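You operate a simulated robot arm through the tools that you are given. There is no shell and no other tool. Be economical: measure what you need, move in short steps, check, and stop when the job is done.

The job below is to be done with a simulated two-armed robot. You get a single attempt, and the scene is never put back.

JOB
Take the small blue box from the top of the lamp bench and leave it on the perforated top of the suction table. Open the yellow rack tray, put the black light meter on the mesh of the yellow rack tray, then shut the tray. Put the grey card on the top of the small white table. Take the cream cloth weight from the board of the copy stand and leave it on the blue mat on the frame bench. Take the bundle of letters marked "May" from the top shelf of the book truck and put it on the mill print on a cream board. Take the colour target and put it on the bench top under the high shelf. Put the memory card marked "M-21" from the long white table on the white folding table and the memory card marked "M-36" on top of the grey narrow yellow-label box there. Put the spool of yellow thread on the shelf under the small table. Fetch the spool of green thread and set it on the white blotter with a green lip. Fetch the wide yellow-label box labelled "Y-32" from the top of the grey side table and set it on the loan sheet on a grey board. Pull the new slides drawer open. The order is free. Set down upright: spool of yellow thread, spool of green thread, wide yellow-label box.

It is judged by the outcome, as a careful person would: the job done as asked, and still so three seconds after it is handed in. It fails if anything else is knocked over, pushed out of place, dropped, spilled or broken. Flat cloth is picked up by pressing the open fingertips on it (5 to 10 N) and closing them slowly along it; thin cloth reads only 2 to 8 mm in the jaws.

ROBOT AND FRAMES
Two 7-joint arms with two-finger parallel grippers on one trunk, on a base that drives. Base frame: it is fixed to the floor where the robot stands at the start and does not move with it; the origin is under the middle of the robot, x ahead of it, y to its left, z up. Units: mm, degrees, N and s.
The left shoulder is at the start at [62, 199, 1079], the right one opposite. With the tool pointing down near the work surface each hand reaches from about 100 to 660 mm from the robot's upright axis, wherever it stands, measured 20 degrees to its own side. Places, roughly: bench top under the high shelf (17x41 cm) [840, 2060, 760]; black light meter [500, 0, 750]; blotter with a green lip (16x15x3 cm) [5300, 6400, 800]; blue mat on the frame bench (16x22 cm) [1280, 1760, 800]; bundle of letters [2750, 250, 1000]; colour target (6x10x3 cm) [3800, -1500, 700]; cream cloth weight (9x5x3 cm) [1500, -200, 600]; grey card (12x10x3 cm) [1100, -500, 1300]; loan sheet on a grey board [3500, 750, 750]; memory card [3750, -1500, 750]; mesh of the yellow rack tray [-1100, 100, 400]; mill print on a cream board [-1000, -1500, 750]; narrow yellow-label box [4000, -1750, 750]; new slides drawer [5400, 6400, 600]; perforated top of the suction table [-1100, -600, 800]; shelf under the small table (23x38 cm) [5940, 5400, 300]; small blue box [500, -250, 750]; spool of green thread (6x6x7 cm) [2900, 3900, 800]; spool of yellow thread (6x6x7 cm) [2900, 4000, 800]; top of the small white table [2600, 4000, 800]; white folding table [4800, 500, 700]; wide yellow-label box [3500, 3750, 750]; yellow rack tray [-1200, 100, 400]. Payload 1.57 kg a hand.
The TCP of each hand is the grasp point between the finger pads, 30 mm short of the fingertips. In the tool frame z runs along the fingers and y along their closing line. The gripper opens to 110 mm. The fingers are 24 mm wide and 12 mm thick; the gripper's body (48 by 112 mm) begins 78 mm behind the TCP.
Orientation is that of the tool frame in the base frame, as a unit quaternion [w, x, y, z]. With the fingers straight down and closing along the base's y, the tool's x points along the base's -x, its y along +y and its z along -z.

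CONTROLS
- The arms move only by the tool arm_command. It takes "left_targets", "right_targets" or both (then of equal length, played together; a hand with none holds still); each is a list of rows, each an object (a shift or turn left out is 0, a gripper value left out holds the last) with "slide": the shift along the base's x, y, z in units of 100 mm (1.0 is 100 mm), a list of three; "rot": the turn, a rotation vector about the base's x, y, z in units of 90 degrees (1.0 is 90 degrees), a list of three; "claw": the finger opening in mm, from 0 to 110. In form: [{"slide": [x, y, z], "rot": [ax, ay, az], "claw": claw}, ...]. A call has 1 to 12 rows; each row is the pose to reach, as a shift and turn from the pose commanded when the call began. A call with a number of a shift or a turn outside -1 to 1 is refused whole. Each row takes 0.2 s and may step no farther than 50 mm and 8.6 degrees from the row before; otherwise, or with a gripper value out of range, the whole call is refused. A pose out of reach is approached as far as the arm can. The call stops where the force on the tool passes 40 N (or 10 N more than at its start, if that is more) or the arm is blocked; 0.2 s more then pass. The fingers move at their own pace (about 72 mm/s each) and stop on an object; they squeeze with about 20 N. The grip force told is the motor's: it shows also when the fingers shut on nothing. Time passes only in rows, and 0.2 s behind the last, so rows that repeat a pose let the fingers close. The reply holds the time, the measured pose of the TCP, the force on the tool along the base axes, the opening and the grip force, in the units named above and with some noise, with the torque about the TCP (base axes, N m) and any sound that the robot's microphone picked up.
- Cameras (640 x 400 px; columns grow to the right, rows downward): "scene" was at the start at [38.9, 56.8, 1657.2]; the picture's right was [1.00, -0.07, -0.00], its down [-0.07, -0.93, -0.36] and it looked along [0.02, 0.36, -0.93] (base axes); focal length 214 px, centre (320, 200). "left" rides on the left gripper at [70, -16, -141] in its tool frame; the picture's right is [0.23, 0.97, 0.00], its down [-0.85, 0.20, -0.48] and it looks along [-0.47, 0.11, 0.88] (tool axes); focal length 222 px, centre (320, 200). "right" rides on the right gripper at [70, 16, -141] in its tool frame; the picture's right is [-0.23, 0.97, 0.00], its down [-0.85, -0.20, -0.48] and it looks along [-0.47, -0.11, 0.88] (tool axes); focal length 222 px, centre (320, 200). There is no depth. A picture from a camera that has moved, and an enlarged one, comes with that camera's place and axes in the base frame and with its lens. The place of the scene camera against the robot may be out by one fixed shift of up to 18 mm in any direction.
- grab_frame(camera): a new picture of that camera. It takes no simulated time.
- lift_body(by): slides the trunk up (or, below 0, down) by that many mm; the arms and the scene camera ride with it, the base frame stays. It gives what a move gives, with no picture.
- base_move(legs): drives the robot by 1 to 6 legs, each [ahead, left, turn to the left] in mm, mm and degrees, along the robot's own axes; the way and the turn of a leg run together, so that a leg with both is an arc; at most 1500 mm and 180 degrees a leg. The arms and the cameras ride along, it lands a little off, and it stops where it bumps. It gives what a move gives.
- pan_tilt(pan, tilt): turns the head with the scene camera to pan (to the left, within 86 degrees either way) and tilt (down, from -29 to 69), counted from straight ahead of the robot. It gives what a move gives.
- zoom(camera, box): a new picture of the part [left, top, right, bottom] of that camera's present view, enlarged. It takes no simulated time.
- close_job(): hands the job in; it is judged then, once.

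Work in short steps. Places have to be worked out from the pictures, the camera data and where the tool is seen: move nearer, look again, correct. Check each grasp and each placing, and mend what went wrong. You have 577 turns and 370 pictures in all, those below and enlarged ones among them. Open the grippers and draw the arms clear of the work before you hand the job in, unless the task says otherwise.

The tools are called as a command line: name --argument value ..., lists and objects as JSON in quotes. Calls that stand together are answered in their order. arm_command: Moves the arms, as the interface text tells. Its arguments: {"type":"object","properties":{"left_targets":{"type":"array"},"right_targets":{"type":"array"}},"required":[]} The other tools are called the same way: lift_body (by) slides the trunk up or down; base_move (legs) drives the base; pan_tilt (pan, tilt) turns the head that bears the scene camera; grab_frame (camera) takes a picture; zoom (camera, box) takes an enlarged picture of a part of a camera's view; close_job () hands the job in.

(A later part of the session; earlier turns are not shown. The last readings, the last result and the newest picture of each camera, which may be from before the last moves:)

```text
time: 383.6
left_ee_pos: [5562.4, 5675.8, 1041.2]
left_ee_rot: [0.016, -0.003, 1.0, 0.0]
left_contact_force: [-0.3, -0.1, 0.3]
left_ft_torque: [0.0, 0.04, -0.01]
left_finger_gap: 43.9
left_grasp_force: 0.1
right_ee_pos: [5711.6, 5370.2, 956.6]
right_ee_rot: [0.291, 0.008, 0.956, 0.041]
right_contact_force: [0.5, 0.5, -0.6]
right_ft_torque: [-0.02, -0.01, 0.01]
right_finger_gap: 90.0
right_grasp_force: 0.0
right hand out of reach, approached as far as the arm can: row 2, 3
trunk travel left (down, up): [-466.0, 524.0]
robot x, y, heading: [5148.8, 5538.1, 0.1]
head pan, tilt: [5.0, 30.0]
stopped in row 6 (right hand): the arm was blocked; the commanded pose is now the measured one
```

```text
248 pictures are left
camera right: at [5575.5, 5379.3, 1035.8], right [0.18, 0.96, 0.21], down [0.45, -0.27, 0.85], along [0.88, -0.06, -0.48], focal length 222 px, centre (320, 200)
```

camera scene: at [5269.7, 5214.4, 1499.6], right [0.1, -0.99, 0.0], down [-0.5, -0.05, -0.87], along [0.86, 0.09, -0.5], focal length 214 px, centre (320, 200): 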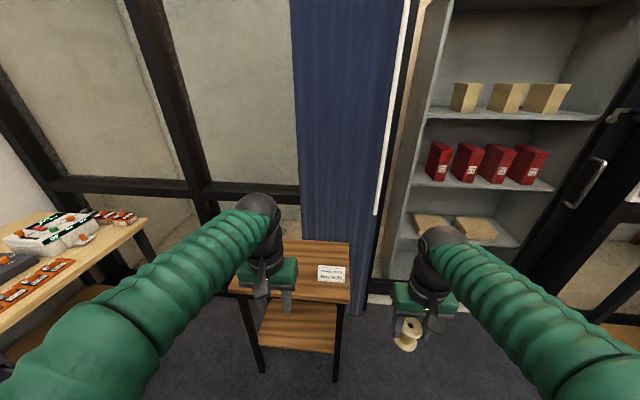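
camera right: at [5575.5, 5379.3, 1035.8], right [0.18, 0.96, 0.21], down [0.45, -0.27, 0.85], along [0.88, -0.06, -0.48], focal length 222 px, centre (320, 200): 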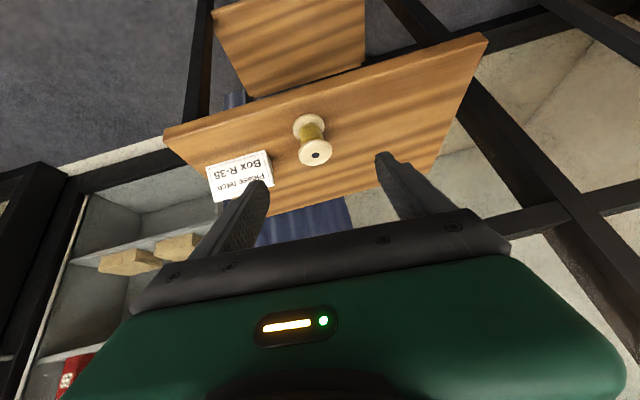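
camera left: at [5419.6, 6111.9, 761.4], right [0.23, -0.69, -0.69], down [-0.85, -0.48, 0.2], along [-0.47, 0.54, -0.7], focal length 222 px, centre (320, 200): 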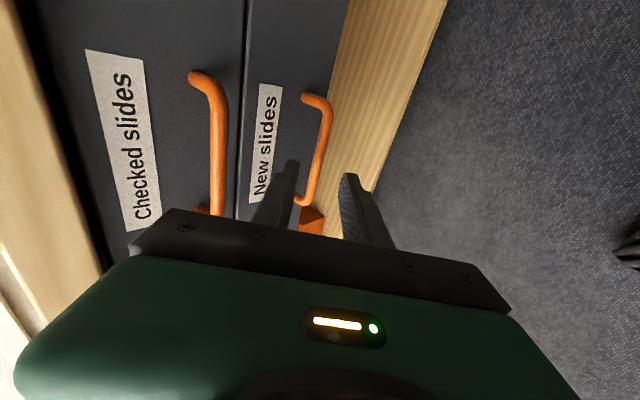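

The elbow is again in an odd configuration; unwind to vertical at a relaxed pose.

arm_command --right_targets '[{"slide": [-0.1, 0, 0.1], "rot": [-0.01, 0.075, 0.002]}, {"slide": [-0.3, 0, 0.2], "rot": [-0.02, 0.15, 0.004]}, {"slide": [-0.5, 0, 0.3], "rot": [-0.03, 0.226, 0.006]}, {"slide": [-0.7, 0, 0.3], "rot": [-0.042, 0.301, 0.008]}, {"slide": [-0.9, 0, 0.3], "rot": [-0.053, 0.376, 0.01]}, {"slide": [-1.0, 0, 0.1], "rot": [-0.053, 0.376, 0.01]}]'

arm_command --right_targets '[{"slide": [0, 0, -0.4]}, {"slide": [0, 0, -0.8]}, {"slide": [0, 0, -1]}]'

```text
time: 385.0
left_ee_pos: [5562.8, 5676.1, 1039.2]
left_ee_rot: [0.015, -0.003, 1.0, 0.0]
left_contact_force: [0.7, -0.5, 1.0]
left_ft_torque: [-0.01, -0.01, 0.02]
left_finger_gap: 43.9
left_grasp_force: 0.1
right_ee_pos: [5612.1, 5367.9, 993.2]
right_ee_rot: [0.034, 0.003, 0.999, 0.037]
right_contact_force: [0.4, 0.3, -0.6]
right_ft_torque: [-0.04, 0.03, 0.0]
right_finger_gap: 90.2
right_grasp_force: 0.1
right hand out of reach, approached as far as the arm can: row 5
trunk travel left (down, up): [-466.0, 524.0]
robot x, y, heading: [5147.0, 5538.5, 0.0]
head pan, tilt: [5.0, 30.0]
```

```text
time: 386.0
left_ee_pos: [5559.7, 5676.0, 1046.4]
left_ee_rot: [0.015, -0.002, 1.0, -0.001]
left_contact_force: [-0.5, -0.5, -0.4]
left_ft_torque: [0.0, -0.01, 0.0]
left_finger_gap: 43.9
left_grasp_force: 0.1
right_ee_pos: [5590.5, 5383.1, 912.7]
right_ee_rot: [0.035, -0.001, 0.999, 0.038]
right_contact_force: [-0.6, 0.2, -0.2]
right_ft_torque: [0.0, 0.02, 0.0]
right_finger_gap: 90.0
right_grasp_force: 0.1
right hand out of reach, approached as far as the arm can: row 1, 2, 3
trunk travel left (down, up): [-466.0, 524.0]
robot x, y, heading: [5150.5, 5534.8, 0.3]
head pan, tilt: [5.0, 30.0]
stopped in row 3 (right hand): the arm was blocked; the commanded pose is now the measured one
```

Still wrong. Look at the arm's shape.

pan_tilt --pan -30 --tilt 50

grab_frame --camera "scene"

```text
time: 387.0
left_ee_pos: [5560.9, 5676.0, 1043.4]
left_ee_rot: [0.016, -0.002, 1.0, -0.001]
left_contact_force: [0.0, -0.6, 0.0]
left_ft_torque: [0.02, 0.0, 0.01]
left_finger_gap: 44.0
left_grasp_force: 0.1
right_ee_pos: [5590.9, 5383.3, 910.0]
right_ee_rot: [0.033, 0.0, 0.999, 0.037]
right_contact_force: [0.1, 0.0, -0.1]
right_ft_torque: [-0.02, -0.03, -0.01]
right_finger_gap: 89.8
right_grasp_force: 0.0
trunk travel left (down, up): [-466.0, 524.0]
robot x, y, heading: [5150.9, 5537.8, 0.4]
head pan, tilt: [-30.0, 50.0]
```

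```text
247 pictures are left
camera scene: at [5251.8, 5498.6, 1470.3], right [-0.5, -0.87, 0.0], down [-0.67, 0.38, -0.64], along [0.56, -0.32, -0.77], focal length 214 px, centre (320, 200)
```

scene: 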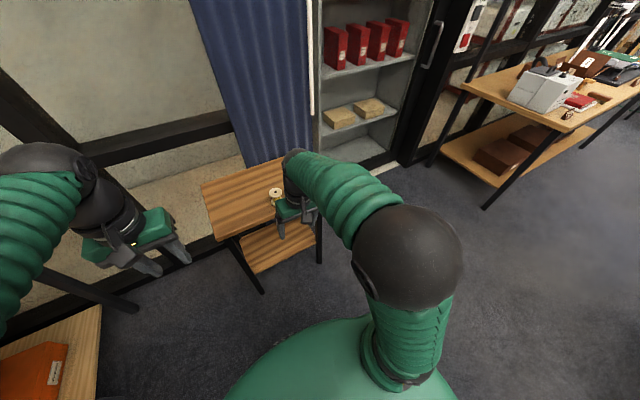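

Elbow is tucked close to the body. Swing the hand up, out to the right, to let it re-settle.

arm_command --right_targets '[{"slide": [0.1, -0.3, 0.3]}, {"slide": [0.2, -0.6, 0.6]}, {"slide": [0.2, -0.8, 0.9]}, {"slide": [0.2, -1.0, 1.0]}]'

arm_command --right_targets '[{"slide": [0, -0.3, 0.3], "rot": [-0.047, 0.044, 0]}, {"slide": [0, -0.6, 0.5], "rot": [-0.047, 0.044, 0]}, {"slide": [0, -0.9, 0.6], "rot": [-0.047, 0.044, 0]}]'

arm_command --right_targets '[{"slide": [0, 0, -0.4]}, {"slide": [0, 0, -0.8]}, {"slide": [0, 0, -1.0]}]'

```text
time: 388.0
left_ee_pos: [5560.8, 5675.7, 1042.0]
left_ee_rot: [0.016, -0.003, 1.0, -0.001]
left_contact_force: [0.4, 1.0, 0.5]
left_ft_torque: [-0.01, 0.02, -0.03]
left_finger_gap: 43.9
left_grasp_force: 0.1
right_ee_pos: [5600.7, 5283.9, 1029.1]
right_ee_rot: [0.067, -0.002, 0.995, 0.074]
right_contact_force: [-0.5, 0.2, -0.4]
right_ft_torque: [0.0, 0.01, -0.01]
right_finger_gap: 90.1
right_grasp_force: 0.1
right hand out of reach, approached as far as the arm can: row 4
trunk travel left (down, up): [-466.0, 524.0]
robot x, y, heading: [5152.1, 5541.9, 0.3]
head pan, tilt: [-30.0, 50.0]
```

```text
time: 388.8
left_ee_pos: [5561.0, 5675.4, 1042.3]
left_ee_rot: [0.016, -0.003, 1.0, 0.001]
left_contact_force: [0.3, 0.3, -0.1]
left_ft_torque: [-0.01, 0.0, -0.01]
left_finger_gap: 43.9
left_grasp_force: 0.1
right_ee_pos: [5555.4, 5220.4, 1068.2]
right_ee_rot: [0.03, 0.0, 0.999, 0.036]
right_contact_force: [0.0, -1.5, 0.1]
right_ft_torque: [0.0, -0.02, 0.0]
right_finger_gap: 89.8
right_grasp_force: 0.1
right hand out of reach, approached as far as the arm can: row 1, 2, 3
trunk travel left (down, up): [-466.0, 524.0]
robot x, y, heading: [5150.0, 5535.9, -0.0]
head pan, tilt: [-30.0, 50.0]
```

```text
time: 389.6
left_ee_pos: [5561.1, 5675.7, 1043.5]
left_ee_rot: [0.016, -0.003, 1.0, 0.0]
left_contact_force: [-0.2, -0.3, 0.7]
left_ft_torque: [0.02, 0.02, -0.01]
left_finger_gap: 43.7
left_grasp_force: 0.0
right_ee_pos: [5559.7, 5227.7, 972.1]
right_ee_rot: [0.032, 0.0, 0.999, 0.035]
right_contact_force: [1.3, 0.8, 0.3]
right_ft_torque: [-0.01, -0.03, 0.01]
right_finger_gap: 89.8
right_grasp_force: 0.0
trunk travel left (down, up): [-466.0, 524.0]
robot x, y, heading: [5150.4, 5538.1, 0.2]
head pan, tilt: [-30.0, 50.0]
```

It follows again. Square it and bring it back in line with the spool, lower.

arm_command --right_targets '[{"slide": [0.1, 0.3, -0.2], "rot": [-0.045, 0.041, 0]}, {"slide": [0.2, 0.6, -0.4], "rot": [-0.045, 0.041, 0]}, {"slide": [0.3, 0.9, -0.5], "rot": [-0.045, 0.041, 0]}, {"slide": [0.4, 1.0, -0.6], "rot": [-0.045, 0.041, 0]}]'

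arm_command --right_targets '[{"slide": [0.2, 0.2, 0]}, {"slide": [0.5, 0.4, 0], "rot": [0, -0.05, 0]}, {"slide": [0.8, 0.4, 0], "rot": [0, -0.13, 0]}, {"slide": [0.9, 0.4, 0], "rot": [0, -0.21, 0]}, {"slide": [0.9, 0.4, 0], "rot": [0, -0.28, 0]}, {"slide": [0.9, 0.4, 0], "rot": [0, -0.333, 0]}]'

grab_frame --camera "right"

```text
time: 390.6
left_ee_pos: [5561.1, 5676.1, 1044.3]
left_ee_rot: [0.017, -0.003, 1.0, -0.001]
left_contact_force: [-0.1, -0.1, 0.4]
left_ft_torque: [0.0, -0.01, -0.01]
left_finger_gap: 44.0
left_grasp_force: 0.0
right_ee_pos: [5577.2, 5314.5, 927.8]
right_ee_rot: [-0.007, 0.025, 1.0, -0.004]
right_contact_force: [-0.8, 0.3, -0.5]
right_ft_torque: [-0.01, 0.0, -0.01]
right_finger_gap: 89.9
right_grasp_force: 0.0
right hand out of reach, approached as far as the arm can: row 1, 2, 3, 4
trunk travel left (down, up): [-466.0, 524.0]
robot x, y, heading: [5151.2, 5538.4, -0.2]
head pan, tilt: [-30.0, 50.0]
```

```text
time: 392.0
left_ee_pos: [5560.1, 5676.8, 1042.4]
left_ee_rot: [0.016, -0.003, 1.0, -0.001]
left_contact_force: [-0.6, 0.2, -0.3]
left_ft_torque: [0.0, -0.02, -0.03]
left_finger_gap: 44.0
left_grasp_force: 0.1
right_ee_pos: [5667.9, 5368.2, 930.6]
right_ee_rot: [0.246, 0.028, 0.969, 0.004]
right_contact_force: [0.2, -0.4, 0.6]
right_ft_torque: [-0.01, 0.02, 0.0]
right_finger_gap: 89.9
right_grasp_force: 0.1
right hand out of reach, approached as far as the arm can: row 1, 2, 3, 4
trunk travel left (down, up): [-466.0, 524.0]
robot x, y, heading: [5149.5, 5539.7, 0.3]
head pan, tilt: [-30.0, 50.0]
```

```text
246 pictures are left
camera right: at [5541.6, 5389.9, 1020.6], right [0.25, 0.96, 0.13], down [0.51, -0.24, 0.82], along [0.82, -0.14, -0.55], focal length 222 px, centre (320, 200)
```

right: 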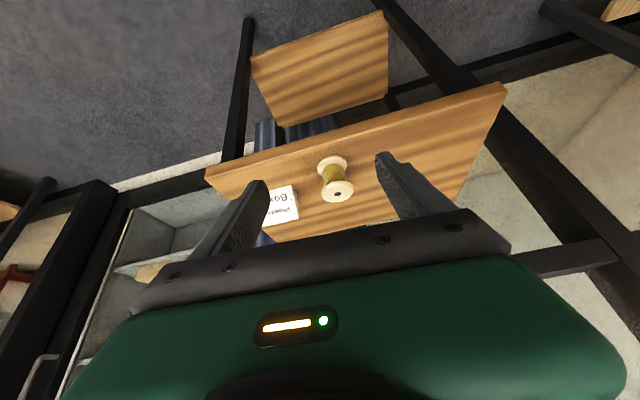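

Pitch ~29° achieved. Shelf estimated z≈325, front x≈5806. Drive 70 ahead and lower toward the spool.

base_move --legs '[[70, 0, 0]]'

arm_command --right_targets '[{"slide": [0.1, 0, -0.4], "claw": 80}, {"slide": [0.2, 0, -0.8], "claw": 80}, {"slide": [0.3, 0, -1.0]}]'

grab_frame --camera "right"

```text
time: 393.0
left_ee_pos: [5634.1, 5676.3, 1042.8]
left_ee_rot: [0.015, -0.003, 1.0, -0.001]
left_contact_force: [-0.3, -0.8, -0.1]
left_ft_torque: [0.01, 0.04, 0.02]
left_finger_gap: 44.0
left_grasp_force: 0.0
right_ee_pos: [5739.5, 5374.0, 930.6]
right_ee_rot: [0.244, 0.023, 0.969, 0.007]
right_contact_force: [-0.2, -0.5, -0.5]
right_ft_torque: [0.01, 0.06, -0.03]
right_finger_gap: 90.1
right_grasp_force: 0.1
trunk travel left (down, up): [-466.0, 524.0]
robot x, y, heading: [5223.0, 5536.8, 0.1]
head pan, tilt: [-30.0, 50.0]
```

```text
time: 394.0
left_ee_pos: [5631.6, 5675.8, 1042.7]
left_ee_rot: [0.015, -0.001, 1.0, 0.0]
left_contact_force: [-0.3, 0.1, 0.4]
left_ft_torque: [0.01, 0.0, 0.0]
left_finger_gap: 44.1
left_grasp_force: 0.1
right_ee_pos: [5742.6, 5377.7, 886.8]
right_ee_rot: [0.274, 0.04, 0.96, 0.043]
right_contact_force: [0.3, 0.0, 0.0]
right_ft_torque: [0.0, -0.02, 0.02]
right_finger_gap: 80.0
right_grasp_force: 0.2
right hand out of reach, approached as far as the arm can: row 2, 3
trunk travel left (down, up): [-466.0, 524.0]
robot x, y, heading: [5220.2, 5539.7, 0.4]
head pan, tilt: [-30.0, 50.0]
stopped in row 3 (right hand): the arm was blocked; the commanded pose is now the measured one
```

```text
245 pictures are left
camera right: at [5610.4, 5391.6, 970.2], right [0.24, 0.94, 0.22], down [0.46, -0.31, 0.83], along [0.85, -0.1, -0.51], focal length 222 px, centre (320, 200)
```

right: 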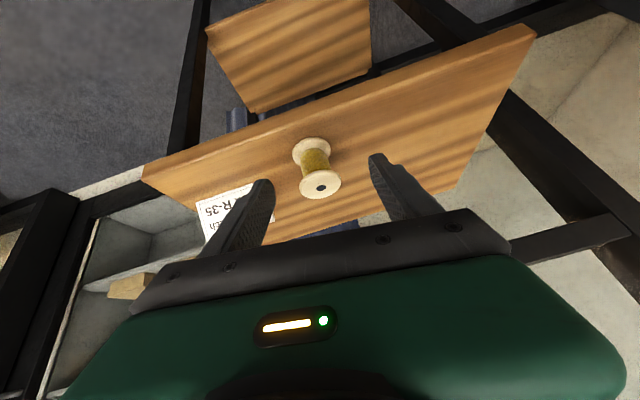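

Elbow still in the wrong branch. I unwind to vertical and pull the hand in close to the body (as at the start) to force the elbow outward.

arm_command --right_targets '[{"slide": [-0.2, 0, 0.2], "rot": [-0.011, 0.07, 0.01]}, {"slide": [-0.4, 0, 0.4], "rot": [-0.022, 0.14, 0.02]}, {"slide": [-0.6, 0, 0.5], "rot": [-0.033, 0.21, 0.031]}, {"slide": [-0.8, 0, 0.6], "rot": [-0.045, 0.28, 0.042]}, {"slide": [-1.0, 0, 0.6], "rot": [-0.056, 0.354, 0.052]}]'

arm_command --right_targets '[{"slide": [-0.3, 0.1, 0]}, {"slide": [-0.6, 0.3, 0]}, {"slide": [-0.8, 0.6, 0]}, {"slide": [-1.0, 0.9, 0]}]'

grab_frame --camera "scene"

```text
time: 395.2
left_ee_pos: [5630.7, 5676.1, 1042.1]
left_ee_rot: [0.016, -0.002, 1.0, 0.0]
left_contact_force: [0.2, -0.6, -0.3]
left_ft_torque: [-0.02, 0.02, 0.01]
left_finger_gap: 44.3
left_grasp_force: 0.1
right_ee_pos: [5644.3, 5380.8, 962.1]
right_ee_rot: [0.021, -0.004, 0.998, 0.067]
right_contact_force: [0.2, -0.4, 0.1]
right_ft_torque: [0.02, -0.01, 0.0]
right_finger_gap: 80.0
right_grasp_force: 0.0
trunk travel left (down, up): [-466.0, 524.0]
robot x, y, heading: [5221.5, 5537.2, 0.3]
head pan, tilt: [-30.0, 50.0]
stopped in row 5 (right hand): the arm was blocked; the commanded pose is now the measured one
```

```text
time: 396.2
left_ee_pos: [5631.0, 5676.7, 1043.7]
left_ee_rot: [0.016, -0.002, 1.0, -0.001]
left_contact_force: [0.0, 1.0, 0.9]
left_ft_torque: [-0.1, -0.01, 0.02]
left_finger_gap: 44.1
left_grasp_force: 0.1
right_ee_pos: [5549.0, 5453.6, 963.5]
right_ee_rot: [0.008, 0.032, 0.996, 0.082]
right_contact_force: [-0.1, -3.8, 2.2]
right_ft_torque: [0.13, -0.19, 0.04]
right_finger_gap: 80.1
right_grasp_force: 0.3
trunk travel left (down, up): [-466.0, 524.0]
robot x, y, heading: [5219.1, 5540.9, 0.2]
head pan, tilt: [-30.0, 50.0]
```

```text
244 pictures are left
camera scene: at [5322.3, 5499.3, 1470.5], right [-0.5, -0.87, 0.0], down [-0.67, 0.38, -0.64], along [0.56, -0.32, -0.77], focal length 214 px, centre (320, 200)
```

scene: 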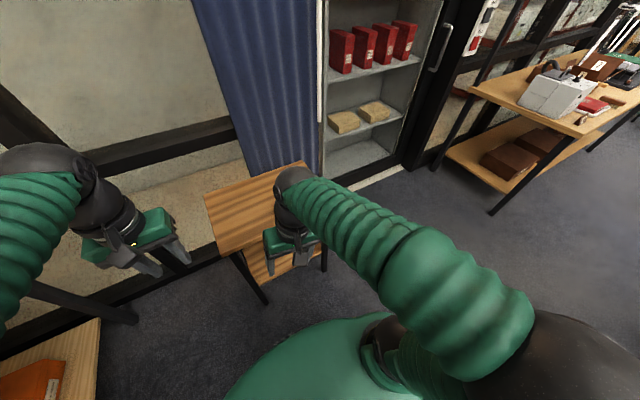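

Elbow is out again. Square the hand and bring it forward before pitching.

arm_command --right_targets '[{"slide": [0.1, -0.3, 0.1], "rot": [-0.05, 0.005, 0.02]}, {"slide": [0.2, -0.6, 0.0], "rot": [-0.105, 0.01, 0.041]}, {"slide": [0.4, -0.8, 0], "rot": [-0.105, 0.01, 0.041]}, {"slide": [0.7, -0.8, -0.2], "rot": [-0.105, 0.01, 0.041]}, {"slide": [0.9, -0.8, -0.5], "rot": [-0.105, 0.01, 0.041]}]'

arm_command --right_targets '[{"slide": [0.2, 0, -0.1], "rot": [0, -0.08, 0]}, {"slide": [0.4, 0, -0.2], "rot": [0, -0.16, 0]}, {"slide": [0.6, 0, -0.3], "rot": [0, -0.24, 0]}, {"slide": [0.7, 0, -0.4], "rot": [0, -0.32, 0]}]'

grab_frame --camera "right"

```text
time: 397.4
left_ee_pos: [5633.0, 5676.2, 1043.9]
left_ee_rot: [0.016, -0.001, 1.0, 0.0]
left_contact_force: [0.1, -0.3, 0.2]
left_ft_torque: [-0.02, 0.04, 0.02]
left_finger_gap: 43.9
left_grasp_force: 0.1
right_ee_pos: [5634.2, 5393.2, 914.2]
right_ee_rot: [0.011, -0.038, 0.999, -0.014]
right_contact_force: [0.5, 0.5, -0.2]
right_ft_torque: [0.02, 0.01, 0.01]
right_finger_gap: 79.8
right_grasp_force: 0.1
trunk travel left (down, up): [-466.0, 524.0]
robot x, y, heading: [5223.3, 5540.9, 0.3]
head pan, tilt: [-30.0, 50.0]
```

```text
time: 398.4
left_ee_pos: [5630.5, 5676.2, 1043.1]
left_ee_rot: [0.015, -0.001, 1.0, -0.001]
left_contact_force: [0.6, -0.1, -0.3]
left_ft_torque: [-0.02, 0.05, 0.01]
left_finger_gap: 44.0
left_grasp_force: 0.0
right_ee_pos: [5704.2, 5390.0, 875.8]
right_ee_rot: [0.26, -0.034, 0.965, -0.024]
right_contact_force: [1.2, -0.1, -0.2]
right_ft_torque: [-0.02, -0.02, 0.01]
right_finger_gap: 80.2
right_grasp_force: 0.2
trunk travel left (down, up): [-466.0, 524.0]
robot x, y, heading: [5221.7, 5536.6, 0.2]
head pan, tilt: [-30.0, 50.0]
```

```text
243 pictures are left
camera right: at [5572.5, 5404.9, 960.9], right [0.14, 0.99, 0.05], down [0.51, -0.12, 0.85], along [0.85, -0.1, -0.52], focal length 222 px, centre (320, 200)
```

right: 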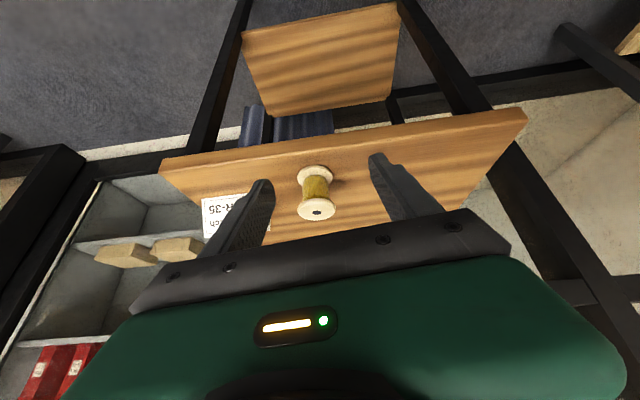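

Good configuration now; spool top seems at z≈820. Drive 80 ahead and approach.

base_move --legs '[[80, 0, 0]]'

arm_command --right_targets '[{"slide": [0.02, -0.18, -0.05]}, {"slide": [0.1, -0.18, -0.25]}]'

grab_frame --camera "right"

```text
time: 399.5
left_ee_pos: [5710.7, 5675.7, 1043.1]
left_ee_rot: [0.015, -0.002, 1.0, 0.001]
left_contact_force: [0.6, 0.2, 0.0]
left_ft_torque: [0.0, 0.03, -0.01]
left_finger_gap: 44.0
left_grasp_force: 0.2
right_ee_pos: [5783.2, 5390.6, 875.6]
right_ee_rot: [0.259, -0.034, 0.965, -0.023]
right_contact_force: [0.0, -0.1, 0.1]
right_ft_torque: [0.02, -0.02, 0.01]
right_finger_gap: 80.0
right_grasp_force: 0.2
trunk travel left (down, up): [-466.0, 524.0]
robot x, y, heading: [5296.8, 5537.3, 0.4]
head pan, tilt: [-30.0, 50.0]
```

```text
time: 400.1
left_ee_pos: [5711.9, 5675.7, 1042.3]
left_ee_rot: [0.014, -0.002, 1.0, 0.0]
left_contact_force: [-0.6, 0.0, -0.2]
left_ft_torque: [0.0, 0.0, 0.01]
left_finger_gap: 43.9
left_grasp_force: 0.0
right_ee_pos: [5793.9, 5371.6, 848.0]
right_ee_rot: [0.259, -0.034, 0.965, -0.023]
right_contact_force: [-0.3, -0.6, -0.8]
right_ft_torque: [0.0, 0.01, 0.0]
right_finger_gap: 80.0
right_grasp_force: 0.1
trunk travel left (down, up): [-466.0, 524.0]
robot x, y, heading: [5297.5, 5536.2, 0.1]
head pan, tilt: [-30.0, 50.0]
```

```text
242 pictures are left
camera right: at [5662.8, 5386.5, 933.7], right [0.14, 0.99, 0.05], down [0.51, -0.12, 0.85], along [0.85, -0.1, -0.52], focal length 222 px, centre (320, 200)
```

right: 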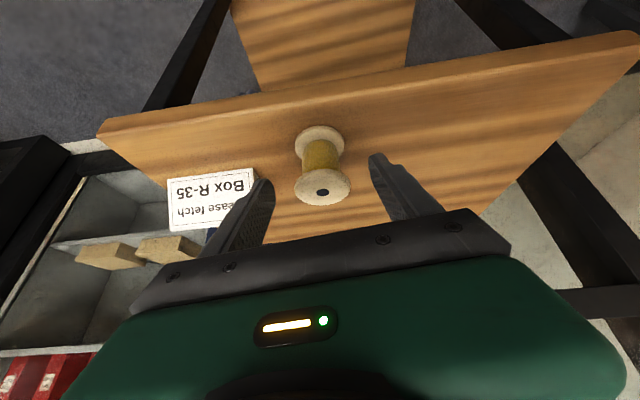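

Flange top at (5827,5369,823). Move in and close.

arm_command --right_targets '[{"slide": [0.12, -0.02, -0.15], "claw": 72}, {"slide": [0.24, -0.02, -0.3], "claw": 72}, {"slide": [0.33, -0.02, -0.42]}, {"slide": [0.33, -0.02, -0.42], "claw": 55}, {"slide": [0.33, -0.02, -0.42], "claw": 40}, {"slide": [0.33, -0.02, -0.42], "claw": 40}]'

arm_command --right_targets '[{"slide": [0, 0, 0.3]}, {"slide": [-0.2, 0, 0.6]}, {"slide": [-0.4, 0, 0.8]}]'

grab_frame --camera "right"

```text
time: 401.5
left_ee_pos: [5708.1, 5676.9, 1043.0]
left_ee_rot: [0.016, -0.001, 1.0, 0.0]
left_contact_force: [0.7, 0.0, 0.3]
left_ft_torque: [-0.02, 0.02, 0.0]
left_finger_gap: 44.2
left_grasp_force: 0.0
right_ee_pos: [5825.7, 5370.1, 808.4]
right_ee_rot: [0.26, -0.034, 0.965, -0.023]
right_contact_force: [-0.3, 0.5, -0.1]
right_ft_torque: [-0.01, 0.01, 0.01]
right_finger_gap: 50.6
right_grasp_force: 20.3
trunk travel left (down, up): [-466.0, 524.0]
robot x, y, heading: [5300.4, 5537.9, 0.0]
head pan, tilt: [-30.0, 50.0]
```

```text
time: 402.3
left_ee_pos: [5708.2, 5676.2, 1043.7]
left_ee_rot: [0.016, -0.002, 1.0, -0.001]
left_contact_force: [0.1, 0.3, -0.9]
left_ft_torque: [0.01, 0.04, 0.03]
left_finger_gap: 44.1
left_grasp_force: 0.1
right_ee_pos: [5783.7, 5370.6, 890.6]
right_ee_rot: [0.26, -0.033, 0.965, -0.024]
right_contact_force: [0.0, -0.4, -0.3]
right_ft_torque: [-0.01, -0.04, -0.01]
right_finger_gap: 50.0
right_grasp_force: 20.1
trunk travel left (down, up): [-466.0, 524.0]
robot x, y, heading: [5298.1, 5537.3, 0.1]
head pan, tilt: [-30.0, 50.0]
```

```text
241 pictures are left
camera right: at [5652.2, 5385.1, 975.7], right [0.14, 0.99, 0.05], down [0.51, -0.12, 0.85], along [0.85, -0.1, -0.52], focal length 222 px, centre (320, 200)
```

right: 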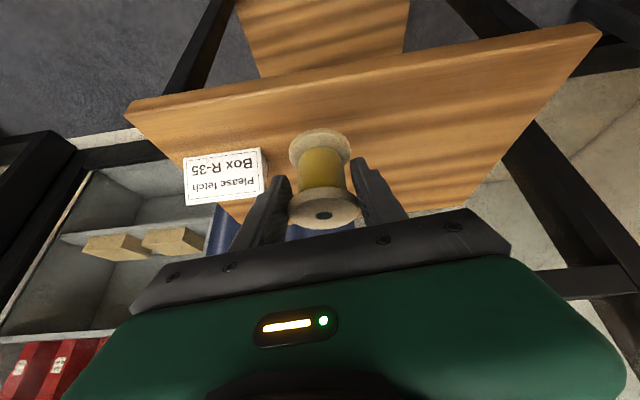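

Regrasped upright at a 30° pitch. Back off, pull the left hand in, and lower the trunk to shelf level.

base_move --legs '[[-260, 0, 0]]'

lift_body --by -370

arm_command --left_targets '[{"slide": [-0.25, 0, 0]}, {"slide": [-0.5, 0, 0]}, {"slide": [-0.75, 0, 0]}, {"slide": [-0.9, 0, 0]}]' --right_targets '[{"slide": [0.1, 0, -0.25]}, {"slide": [0.2, 0, -0.5]}, {"slide": [0.3, 0, -0.75]}, {"slide": [0.4, 0, -0.98]}]'

grab_frame --camera "right"

grab_frame --camera "scene"

```text
time: 404.2
left_ee_pos: [5439.7, 5675.8, 1043.5]
left_ee_rot: [0.015, -0.003, 1.0, 0.001]
left_contact_force: [0.7, -0.3, -0.6]
left_ft_torque: [0.03, -0.01, 0.0]
left_finger_gap: 44.0
left_grasp_force: 0.0
right_ee_pos: [5516.3, 5370.4, 890.3]
right_ee_rot: [0.26, -0.035, 0.965, -0.022]
right_contact_force: [-0.6, 0.4, -0.7]
right_ft_torque: [0.05, 0.0, 0.06]
right_finger_gap: 50.4
right_grasp_force: 19.8
trunk travel left (down, up): [-466.0, 524.0]
robot x, y, heading: [5028.6, 5533.7, 0.3]
head pan, tilt: [-30.0, 50.0]
```

```text
time: 407.8
left_ee_pos: [5439.2, 5675.8, 674.0]
left_ee_rot: [0.016, -0.002, 1.0, 0.0]
left_contact_force: [0.0, 0.0, 0.5]
left_ft_torque: [0.0, -0.01, -0.01]
left_finger_gap: 43.9
left_grasp_force: 0.1
right_ee_pos: [5515.2, 5369.4, 518.5]
right_ee_rot: [0.26, -0.034, 0.965, -0.023]
right_contact_force: [1.7, -0.6, -0.8]
right_ft_torque: [0.02, -0.01, -0.03]
right_finger_gap: 50.1
right_grasp_force: 20.4
trunk travel left (down, up): [-96.0, 894.0]
robot x, y, heading: [5030.2, 5537.1, 0.2]
head pan, tilt: [-30.0, 50.0]
```

```text
time: 408.8
left_ee_pos: [5350.0, 5673.1, 675.2]
left_ee_rot: [0.017, -0.002, 1.0, 0.0]
left_contact_force: [-0.8, -0.4, -1.0]
left_ft_torque: [0.02, -0.02, 0.01]
left_finger_gap: 44.2
left_grasp_force: 0.0
right_ee_pos: [5557.2, 5366.7, 422.9]
right_ee_rot: [0.259, -0.034, 0.965, -0.024]
right_contact_force: [-0.2, 0.1, -0.3]
right_ft_torque: [-0.05, 0.03, -0.02]
right_finger_gap: 50.1
right_grasp_force: 20.1
trunk travel left (down, up): [-96.0, 894.0]
robot x, y, heading: [5031.9, 5539.4, 0.3]
head pan, tilt: [-30.0, 50.0]
```

```text
240 pictures are left
camera right: at [5424.9, 5382.9, 508.5], right [0.14, 0.99, 0.05], down [0.51, -0.12, 0.85], along [0.85, -0.1, -0.52], focal length 222 px, centre (320, 200)
```

right: 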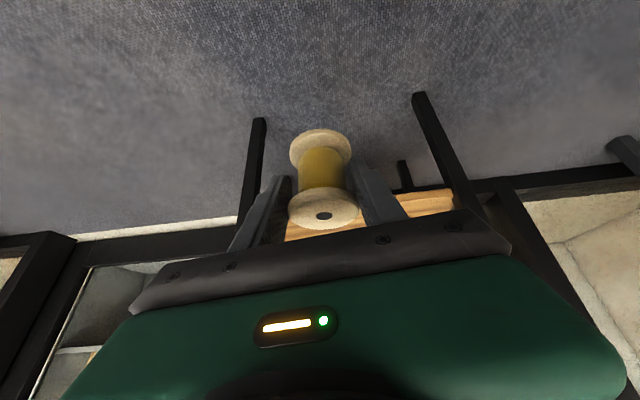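

```text
239 pictures are left
camera scene: at [5131.5, 5498.1, 1100.2], right [-0.5, -0.87, 0.0], down [-0.67, 0.38, -0.64], along [0.56, -0.32, -0.77], focal length 214 px, centre (320, 200)
```

scene: 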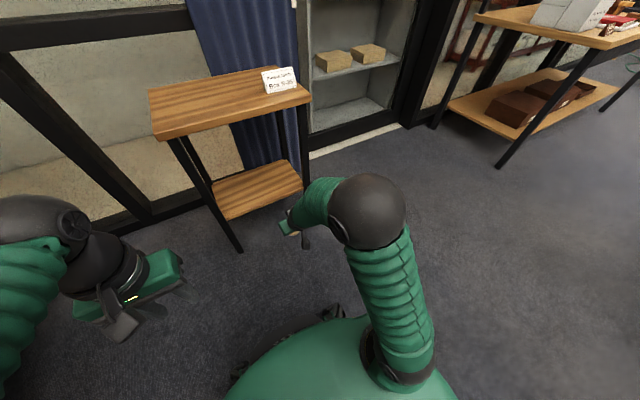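

Shelf top reads ≈325; spool bottom is ≈373. Drive forward in two steps.

base_move --legs '[[190, 20, 0]]'

grab_frame --camera "right"

grab_frame --camera "scene"

```text
time: 410.4
left_ee_pos: [5542.6, 5692.8, 674.9]
left_ee_rot: [0.017, -0.003, 1.0, 0.0]
left_contact_force: [-0.1, 0.2, 0.4]
left_ft_torque: [0.01, 0.0, -0.03]
left_finger_gap: 44.2
left_grasp_force: 0.0
right_ee_pos: [5748.5, 5390.0, 422.7]
right_ee_rot: [0.26, -0.034, 0.965, -0.023]
right_contact_force: [-0.6, 0.3, -0.5]
right_ft_torque: [0.01, -0.03, -0.01]
right_finger_gap: 50.0
right_grasp_force: 20.0
trunk travel left (down, up): [-96.0, 894.0]
robot x, y, heading: [5220.4, 5558.4, 0.2]
head pan, tilt: [-30.0, 50.0]
```

```text
238 pictures are left
camera right: at [5617.0, 5403.2, 508.5], right [0.14, 0.99, 0.05], down [0.51, -0.12, 0.85], along [0.85, -0.1, -0.52], focal length 222 px, centre (320, 200)
```

right: 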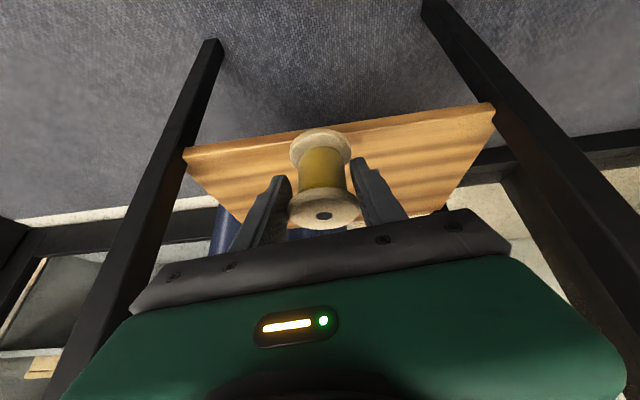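

```text
237 pictures are left
camera scene: at [5324.0, 5518.3, 1100.1], right [-0.5, -0.87, 0.0], down [-0.67, 0.38, -0.64], along [0.56, -0.32, -0.77], focal length 214 px, centre (320, 200)
```

scene: 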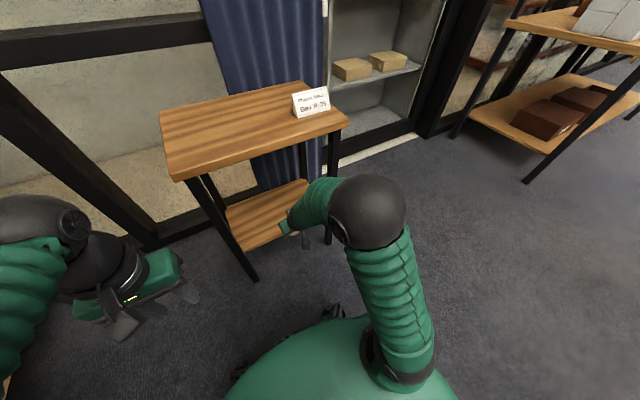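

Shelf top more likely ≈297, front x≈5810. Move 110 further in, then lower.

base_move --legs '[[112, 0, 0]]'

arm_command --right_targets '[{"slide": [0, 0, -0.2]}, {"slide": [0, 0, -0.35]}, {"slide": [0, 0, -0.42]}, {"slide": [0, 0, -0.48]}, {"slide": [0, 0, -0.54]}, {"slide": [0, 0, -0.6]}, {"slide": [0, 0, -0.66]}, {"slide": [0, 0, -0.72]}, {"slide": [0, 0, -0.78]}, {"slide": [0, 0, -0.84]}, {"slide": [0, 0, -0.9]}, {"slide": [0, 0, -0.96]}]'

grab_frame --camera "right"

```text
time: 411.6
left_ee_pos: [5654.9, 5696.2, 675.5]
left_ee_rot: [0.015, -0.004, 1.0, 0.001]
left_contact_force: [-0.3, 0.1, -0.6]
left_ft_torque: [-0.01, 0.02, 0.02]
left_finger_gap: 44.0
left_grasp_force: 0.1
right_ee_pos: [5861.0, 5389.8, 422.9]
right_ee_rot: [0.26, -0.035, 0.965, -0.023]
right_contact_force: [0.4, 0.1, -0.2]
right_ft_torque: [0.01, 0.01, -0.02]
right_finger_gap: 50.3
right_grasp_force: 19.6
trunk travel left (down, up): [-96.0, 894.0]
robot x, y, heading: [5330.7, 5559.0, 0.2]
head pan, tilt: [-30.0, 50.0]
```

```text
time: 414.0
left_ee_pos: [5651.8, 5696.1, 676.5]
left_ee_rot: [0.018, -0.003, 1.0, -0.001]
left_contact_force: [0.6, 0.9, -0.8]
left_ft_torque: [0.03, -0.04, 0.02]
left_finger_gap: 44.1
left_grasp_force: 0.2
right_ee_pos: [5863.7, 5391.4, 342.4]
right_ee_rot: [0.27, -0.034, 0.962, -0.022]
right_contact_force: [-5.4, 0.2, 24.1]
right_ft_torque: [0.24, 0.44, -0.04]
right_finger_gap: 50.2
right_grasp_force: 19.8
trunk travel left (down, up): [-96.0, 894.0]
robot x, y, heading: [5338.7, 5558.0, 0.3]
head pan, tilt: [-30.0, 50.0]
stopped in row 12 (right hand): the force on the tool passed its limit at 47 N (the readings are from after the stop); the commanded pose is now the measured one
```

```text
236 pictures are left
camera right: at [5731.5, 5405.2, 424.7], right [0.14, 0.99, 0.06], down [0.49, -0.12, 0.86], along [0.86, -0.09, -0.5], focal length 222 px, centre (320, 200)
```

right: 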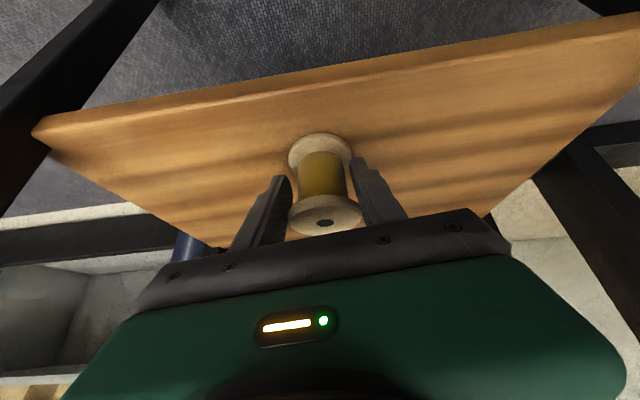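

Spool sits on the shelf. Ease, open, and withdraw along the finger axis.

arm_command --right_targets '[{"slide": [0, 0, 0.03]}, {"slide": [0, 0, 0.03]}, {"slide": [0, 0, 0.03], "claw": 62}, {"slide": [0, 0, 0.03], "claw": 80}, {"slide": [0, 0, 0.03], "claw": 84}, {"slide": [-0.15, 0, 0.25]}, {"slide": [-0.35, 0, 0.55]}, {"slide": [-0.6, 0, 0.8]}, {"slide": [-0.95, 0, 0.9]}]'

grab_frame --camera "right"

```text
time: 416.0
left_ee_pos: [5653.9, 5695.8, 675.1]
left_ee_rot: [0.016, -0.003, 1.0, 0.0]
left_contact_force: [-0.1, -0.1, 0.3]
left_ft_torque: [-0.02, 0.01, -0.03]
left_finger_gap: 44.1
left_grasp_force: 0.1
right_ee_pos: [5770.5, 5393.3, 427.6]
right_ee_rot: [0.266, -0.034, 0.963, -0.022]
right_contact_force: [-0.3, -0.9, 0.4]
right_ft_torque: [0.02, 0.03, -0.03]
right_finger_gap: 84.0
right_grasp_force: 0.2
trunk travel left (down, up): [-96.0, 894.0]
robot x, y, heading: [5332.4, 5562.1, 0.4]
head pan, tilt: [-30.0, 50.0]
```

```text
235 pictures are left
camera right: at [5638.0, 5406.7, 512.4], right [0.14, 0.99, 0.06], down [0.5, -0.12, 0.86], along [0.85, -0.09, -0.51], focal length 222 px, centre (320, 200)
```

right: 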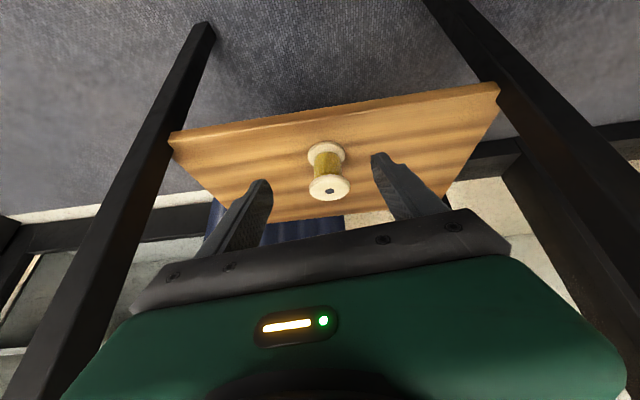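

Yellow spool stands on the shelf. Back away, raise the trunk, and straighten the right hand.

base_move --legs '[[-420, 0, 0]]'

lift_body --by 400

arm_command --right_targets '[{"slide": [-0.1, 0, 0.2], "rot": [0.006, 0.069, -0.009]}, {"slide": [-0.2, 0, 0.4], "rot": [0.011, 0.137, -0.018]}, {"slide": [-0.3, 0, 0.6], "rot": [0.017, 0.206, -0.026]}, {"slide": [-0.3, 0, 0.8], "rot": [0.022, 0.274, -0.035]}, {"slide": [-0.3, 0, 1], "rot": [0.028, 0.343, -0.044]}]'

base_move --legs '[[0, -1500, 0], [0, -620, 0], [0, 0, 90], [0, 1500, 0]]'

pan_tilt --pan 0 --tilt 45

grab_frame --camera "scene"

```text
time: 418.6
left_ee_pos: [5215.7, 5693.5, 676.4]
left_ee_rot: [0.015, -0.005, 1.0, 0.0]
left_contact_force: [-0.5, -0.1, 0.2]
left_ft_torque: [-0.01, 0.0, -0.02]
left_finger_gap: 43.7
left_grasp_force: 0.1
right_ee_pos: [5334.9, 5391.5, 428.0]
right_ee_rot: [0.265, -0.035, 0.963, -0.022]
right_contact_force: [0.0, 0.8, 0.2]
right_ft_torque: [0.0, 0.01, 0.0]
right_finger_gap: 84.2
right_grasp_force: 0.1
trunk travel left (down, up): [-96.0, 894.0]
robot x, y, heading: [4897.1, 5559.3, 0.8]
head pan, tilt: [-30.0, 50.0]
```

```text
time: 422.4
left_ee_pos: [5217.5, 5692.2, 1076.0]
left_ee_rot: [0.016, -0.005, 1.0, 0.0]
left_contact_force: [-0.3, 0.7, 0.0]
left_ft_torque: [0.01, -0.02, -0.01]
left_finger_gap: 44.1
left_grasp_force: 0.0
right_ee_pos: [5335.8, 5391.0, 827.1]
right_ee_rot: [0.265, -0.035, 0.963, -0.022]
right_contact_force: [-1.0, 0.0, -0.6]
right_ft_torque: [-0.03, -0.04, 0.0]
right_finger_gap: 84.1
right_grasp_force: 0.0
trunk travel left (down, up): [-496.0, 494.0]
robot x, y, heading: [4896.3, 5557.1, 0.4]
head pan, tilt: [-30.0, 50.0]
```

```text
time: 423.6
left_ee_pos: [5217.6, 5693.5, 1075.5]
left_ee_rot: [0.016, -0.004, 1.0, 0.0]
left_contact_force: [-0.6, 1.2, 1.3]
left_ft_torque: [0.03, 0.01, 0.0]
left_finger_gap: 44.1
left_grasp_force: 0.0
right_ee_pos: [5307.0, 5392.6, 927.1]
right_ee_rot: [-0.003, -0.002, 1.0, 0.0]
right_contact_force: [-0.2, -0.6, 0.0]
right_ft_torque: [0.0, 0.04, -0.01]
right_finger_gap: 83.6
right_grasp_force: 0.1
trunk travel left (down, up): [-496.0, 494.0]
robot x, y, heading: [4896.2, 5554.0, 0.6]
head pan, tilt: [-30.0, 50.0]
```

```text
time: 442.1
left_ee_pos: [3956.1, 3714.6, 1074.8]
left_ee_rot: [-0.012, 0.712, -0.702, -0.01]
left_contact_force: [-1.0, 0.9, 0.8]
left_ft_torque: [-0.02, -0.11, -0.05]
left_finger_gap: 43.9
left_grasp_force: 0.0
right_ee_pos: [4268.2, 3805.5, 926.1]
right_ee_rot: [-0.006, 0.708, -0.706, 0.011]
right_contact_force: [42.1, -4.3, -12.7]
right_ft_torque: [0.0, -1.92, 0.08]
right_finger_gap: 49.3
right_grasp_force: 0.1
trunk travel left (down, up): [-496.0, 494.0]
robot x, y, heading: [4101.7, 3398.5, 90.8]
head pan, tilt: [-30.0, 50.0]
stopped in leg 4: the force on the tool passed its limit at 56 N (the readings are from after the stop); the commanded pose is now the measured one
```

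```text
time: 443.0
left_ee_pos: [3965.1, 3713.8, 1076.9]
left_ee_rot: [-0.009, 0.713, -0.701, -0.012]
left_contact_force: [0.1, 0.4, 0.4]
left_ft_torque: [-0.03, 0.01, -0.02]
left_finger_gap: 43.9
left_grasp_force: 0.0
right_ee_pos: [4272.4, 3807.0, 926.0]
right_ee_rot: [-0.002, 0.71, -0.704, 0.004]
right_contact_force: [31.7, -11.5, -14.7]
right_ft_torque: [-0.51, -1.57, 0.22]
right_finger_gap: 55.3
right_grasp_force: 0.1
trunk travel left (down, up): [-496.0, 494.0]
robot x, y, heading: [4102.9, 3393.9, 91.1]
head pan, tilt: [0.0, 45.0]
```

```text
234 pictures are left
camera scene: at [4113.6, 3508.2, 1507.0], right [1.0, 0.02, -0.01], down [0.01, -0.71, -0.71], along [-0.02, 0.71, -0.71], focal length 214 px, centre (320, 200)
```

scene: 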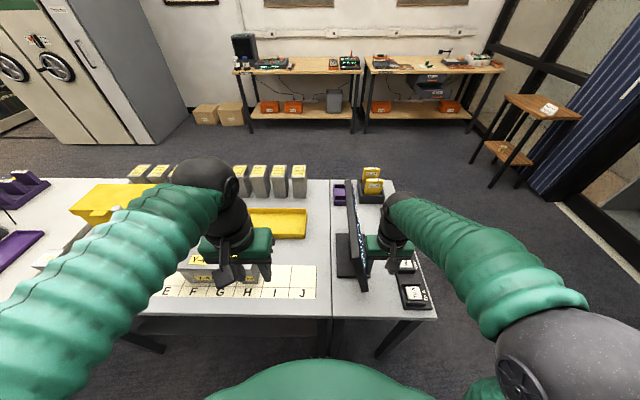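

My right hand ran into the monitor on the grey table. Back away to the right immediately and inspect.

base_move --legs '[[0, -150, 0]]'

grab_frame --camera "scene"

grab_frame --camera "right"

```text
time: 444.4
left_ee_pos: [4103.3, 3718.3, 1073.0]
left_ee_rot: [-0.014, 0.711, -0.703, -0.008]
left_contact_force: [1.2, -0.3, -0.3]
left_ft_torque: [0.0, 0.02, 0.0]
left_finger_gap: 43.7
left_grasp_force: 0.0
right_ee_pos: [4410.6, 3807.6, 929.4]
right_ee_rot: [-0.006, 0.709, -0.705, 0.006]
right_contact_force: [0.2, 0.6, 0.5]
right_ft_torque: [-0.02, 0.0, -0.02]
right_finger_gap: 84.1
right_grasp_force: 0.1
trunk travel left (down, up): [-496.0, 494.0]
robot x, y, heading: [4250.9, 3396.2, 90.9]
head pan, tilt: [0.0, 45.0]
```

```text
233 pictures are left
camera scene: at [4237.1, 3511.2, 1507.0], right [1.0, 0.01, 0.01], down [0.02, -0.71, -0.71], along [0.0, 0.71, -0.71], focal length 214 px, centre (320, 200)
```

scene: 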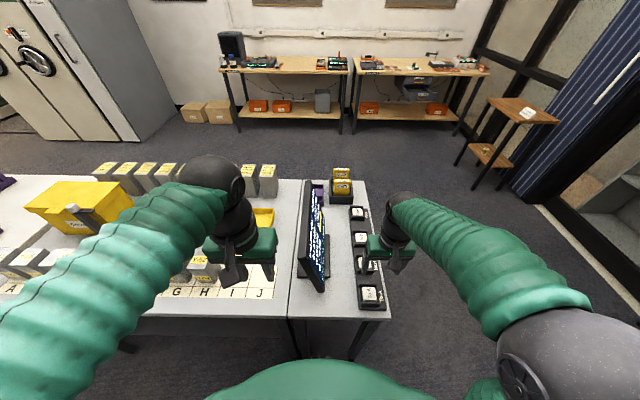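

```text
232 pictures are left
camera right: at [4393.0, 3738.6, 1070.1], right [-0.97, 0.22, -0.02], down [0.19, 0.86, 0.48], along [0.12, 0.47, -0.88], focal length 222 px, centre (320, 200)
```

right: 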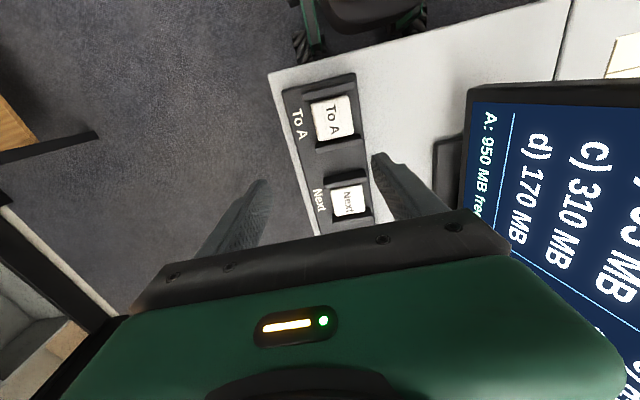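

The monitor looks standing as before (leaning back, same place as in earlier views). I'll raise well above it before crossing to the Y-32 box.

lift_body --by 280

base_move --legs '[[-150, 0, -1], [0, 930, 0], [150, 0, 0]]'

grab_frame --camera "scene"

grab_frame --camera "right"

```text
time: 447.2
left_ee_pos: [4114.8, 3717.9, 1355.1]
left_ee_rot: [-0.01, 0.711, -0.703, -0.012]
left_contact_force: [0.1, -0.2, 0.1]
left_ft_torque: [0.02, 0.01, 0.02]
left_finger_gap: 43.8
left_grasp_force: 0.1
right_ee_pos: [4420.2, 3809.3, 1207.4]
right_ee_rot: [-0.002, 0.709, -0.705, 0.002]
right_contact_force: [1.2, 0.4, 0.1]
right_ft_torque: [-0.01, -0.03, -0.01]
right_finger_gap: 83.8
right_grasp_force: 0.0
trunk travel left (down, up): [-776.0, 214.0]
robot x, y, heading: [4251.4, 3397.7, 90.5]
head pan, tilt: [0.0, 45.0]
```

```text
time: 454.0
left_ee_pos: [3218.1, 3746.1, 1356.5]
left_ee_rot: [0.012, -0.692, 0.721, 0.012]
left_contact_force: [-0.4, 0.0, 0.0]
left_ft_torque: [0.02, 0.02, -0.02]
left_finger_gap: 44.0
left_grasp_force: 0.0
right_ee_pos: [3526.0, 3822.9, 1208.6]
right_ee_rot: [0.004, -0.691, 0.723, -0.002]
right_contact_force: [0.9, 0.0, 0.1]
right_ft_torque: [0.03, 0.01, 0.01]
right_finger_gap: 84.1
right_grasp_force: 0.0
trunk travel left (down, up): [-776.0, 214.0]
robot x, y, heading: [3332.1, 3425.3, 88.0]
head pan, tilt: [0.0, 45.0]
```

```text
231 pictures are left
camera scene: at [3345.2, 3531.8, 1787.5], right [1.0, -0.04, 0.0], down [-0.03, -0.71, -0.71], along [0.03, 0.71, -0.71], focal length 214 px, centre (320, 200)
```

scene: 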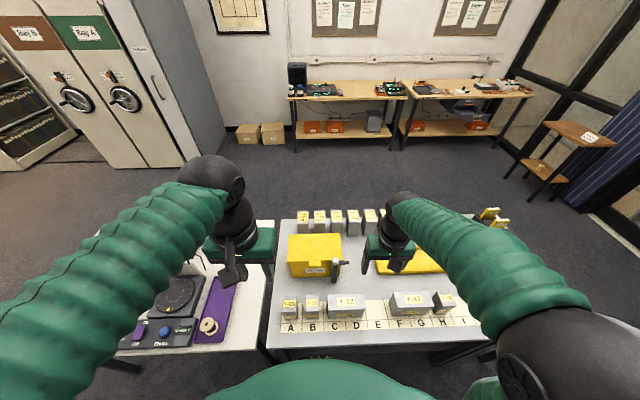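

```text
230 pictures are left
camera right: at [3507.4, 3752.7, 1349.4], right [-0.96, 0.27, -0.01], down [0.23, 0.84, 0.48], along [0.14, 0.46, -0.88], focal length 222 px, centre (320, 200)
```

right: 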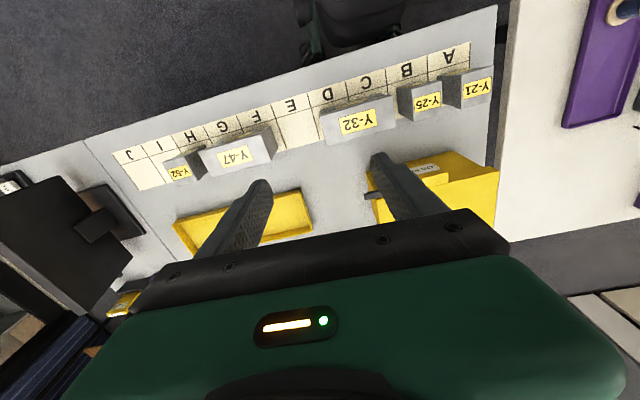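

Y-32 is at about (3457,3847), wider than the gripper, so I'll grip front-to-back: rotate the right hand −88°, shift base left 65.

arm_command --right_targets '[{"rot": [0, 0, -0.09]}, {"rot": [0, 0, -0.18]}, {"rot": [0, 0, -0.27]}, {"rot": [0, 0, -0.36]}, {"rot": [0, 0, -0.45]}, {"rot": [0, 0, -0.54]}, {"rot": [0, 0, -0.63]}, {"rot": [0, 0, -0.72]}, {"rot": [0, 0, -0.81]}, {"rot": [0, 0, -0.9]}, {"rot": [0, 0, -0.975]}]'

base_move --legs '[[25, 65, 0]]'

lift_body --by -180

grab_frame --camera "right"

```text
time: 456.4
left_ee_pos: [3216.5, 3750.5, 1355.9]
left_ee_rot: [0.011, -0.693, 0.721, 0.011]
left_contact_force: [-0.4, -0.2, 0.0]
left_ft_torque: [0.02, 0.01, 0.0]
left_finger_gap: 43.9
left_grasp_force: 0.1
right_ee_pos: [3525.4, 3826.3, 1209.3]
right_ee_rot: [0.0, 0.004, 1.0, -0.005]
right_contact_force: [0.5, 0.9, 0.5]
right_ft_torque: [0.02, 0.0, -0.01]
right_finger_gap: 83.9
right_grasp_force: 0.0
trunk travel left (down, up): [-776.0, 214.0]
robot x, y, heading: [3336.4, 3424.3, 87.7]
head pan, tilt: [0.0, 45.0]
```

```text
time: 457.4
left_ee_pos: [3181.3, 3771.5, 1359.3]
left_ee_rot: [0.006, -0.691, 0.723, 0.018]
left_contact_force: [0.3, -0.1, -0.2]
left_ft_torque: [0.02, 0.03, -0.02]
left_finger_gap: 43.7
left_grasp_force: 0.1
right_ee_pos: [3488.3, 3847.8, 1206.1]
right_ee_rot: [-0.008, 0.006, 1.0, -0.003]
right_contact_force: [1.5, -0.4, 0.2]
right_ft_torque: [0.01, 0.09, -0.01]
right_finger_gap: 83.9
right_grasp_force: 0.1
trunk travel left (down, up): [-776.0, 214.0]
robot x, y, heading: [3275.2, 3453.1, 87.7]
head pan, tilt: [0.0, 45.0]
```

```text
time: 459.4
left_ee_pos: [3163.3, 3776.3, 1175.7]
left_ee_rot: [0.01, -0.692, 0.722, 0.013]
left_contact_force: [-0.8, 0.3, 0.2]
left_ft_torque: [-0.01, -0.03, -0.02]
left_finger_gap: 44.1
left_grasp_force: 0.2
right_ee_pos: [3472.2, 3851.6, 1027.0]
right_ee_rot: [-0.001, 0.005, 1.0, -0.004]
right_contact_force: [-0.2, 0.0, -0.3]
right_ft_torque: [-0.02, -0.02, -0.02]
right_finger_gap: 84.0
right_grasp_force: 0.1
trunk travel left (down, up): [-596.0, 394.0]
robot x, y, heading: [3274.7, 3455.2, 87.8]
head pan, tilt: [0.0, 45.0]
```

```text
229 pictures are left
camera right: at [3404.1, 3870.1, 1168.4], right [0.24, 0.97, -0.01], down [0.85, -0.2, 0.48], along [0.46, -0.12, -0.88], focal length 222 px, centre (320, 200)
```

right: 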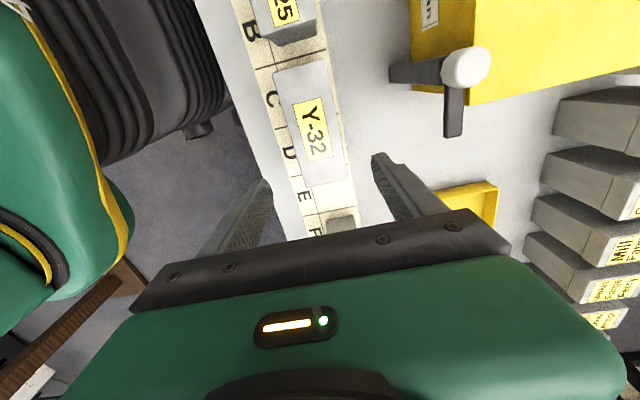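

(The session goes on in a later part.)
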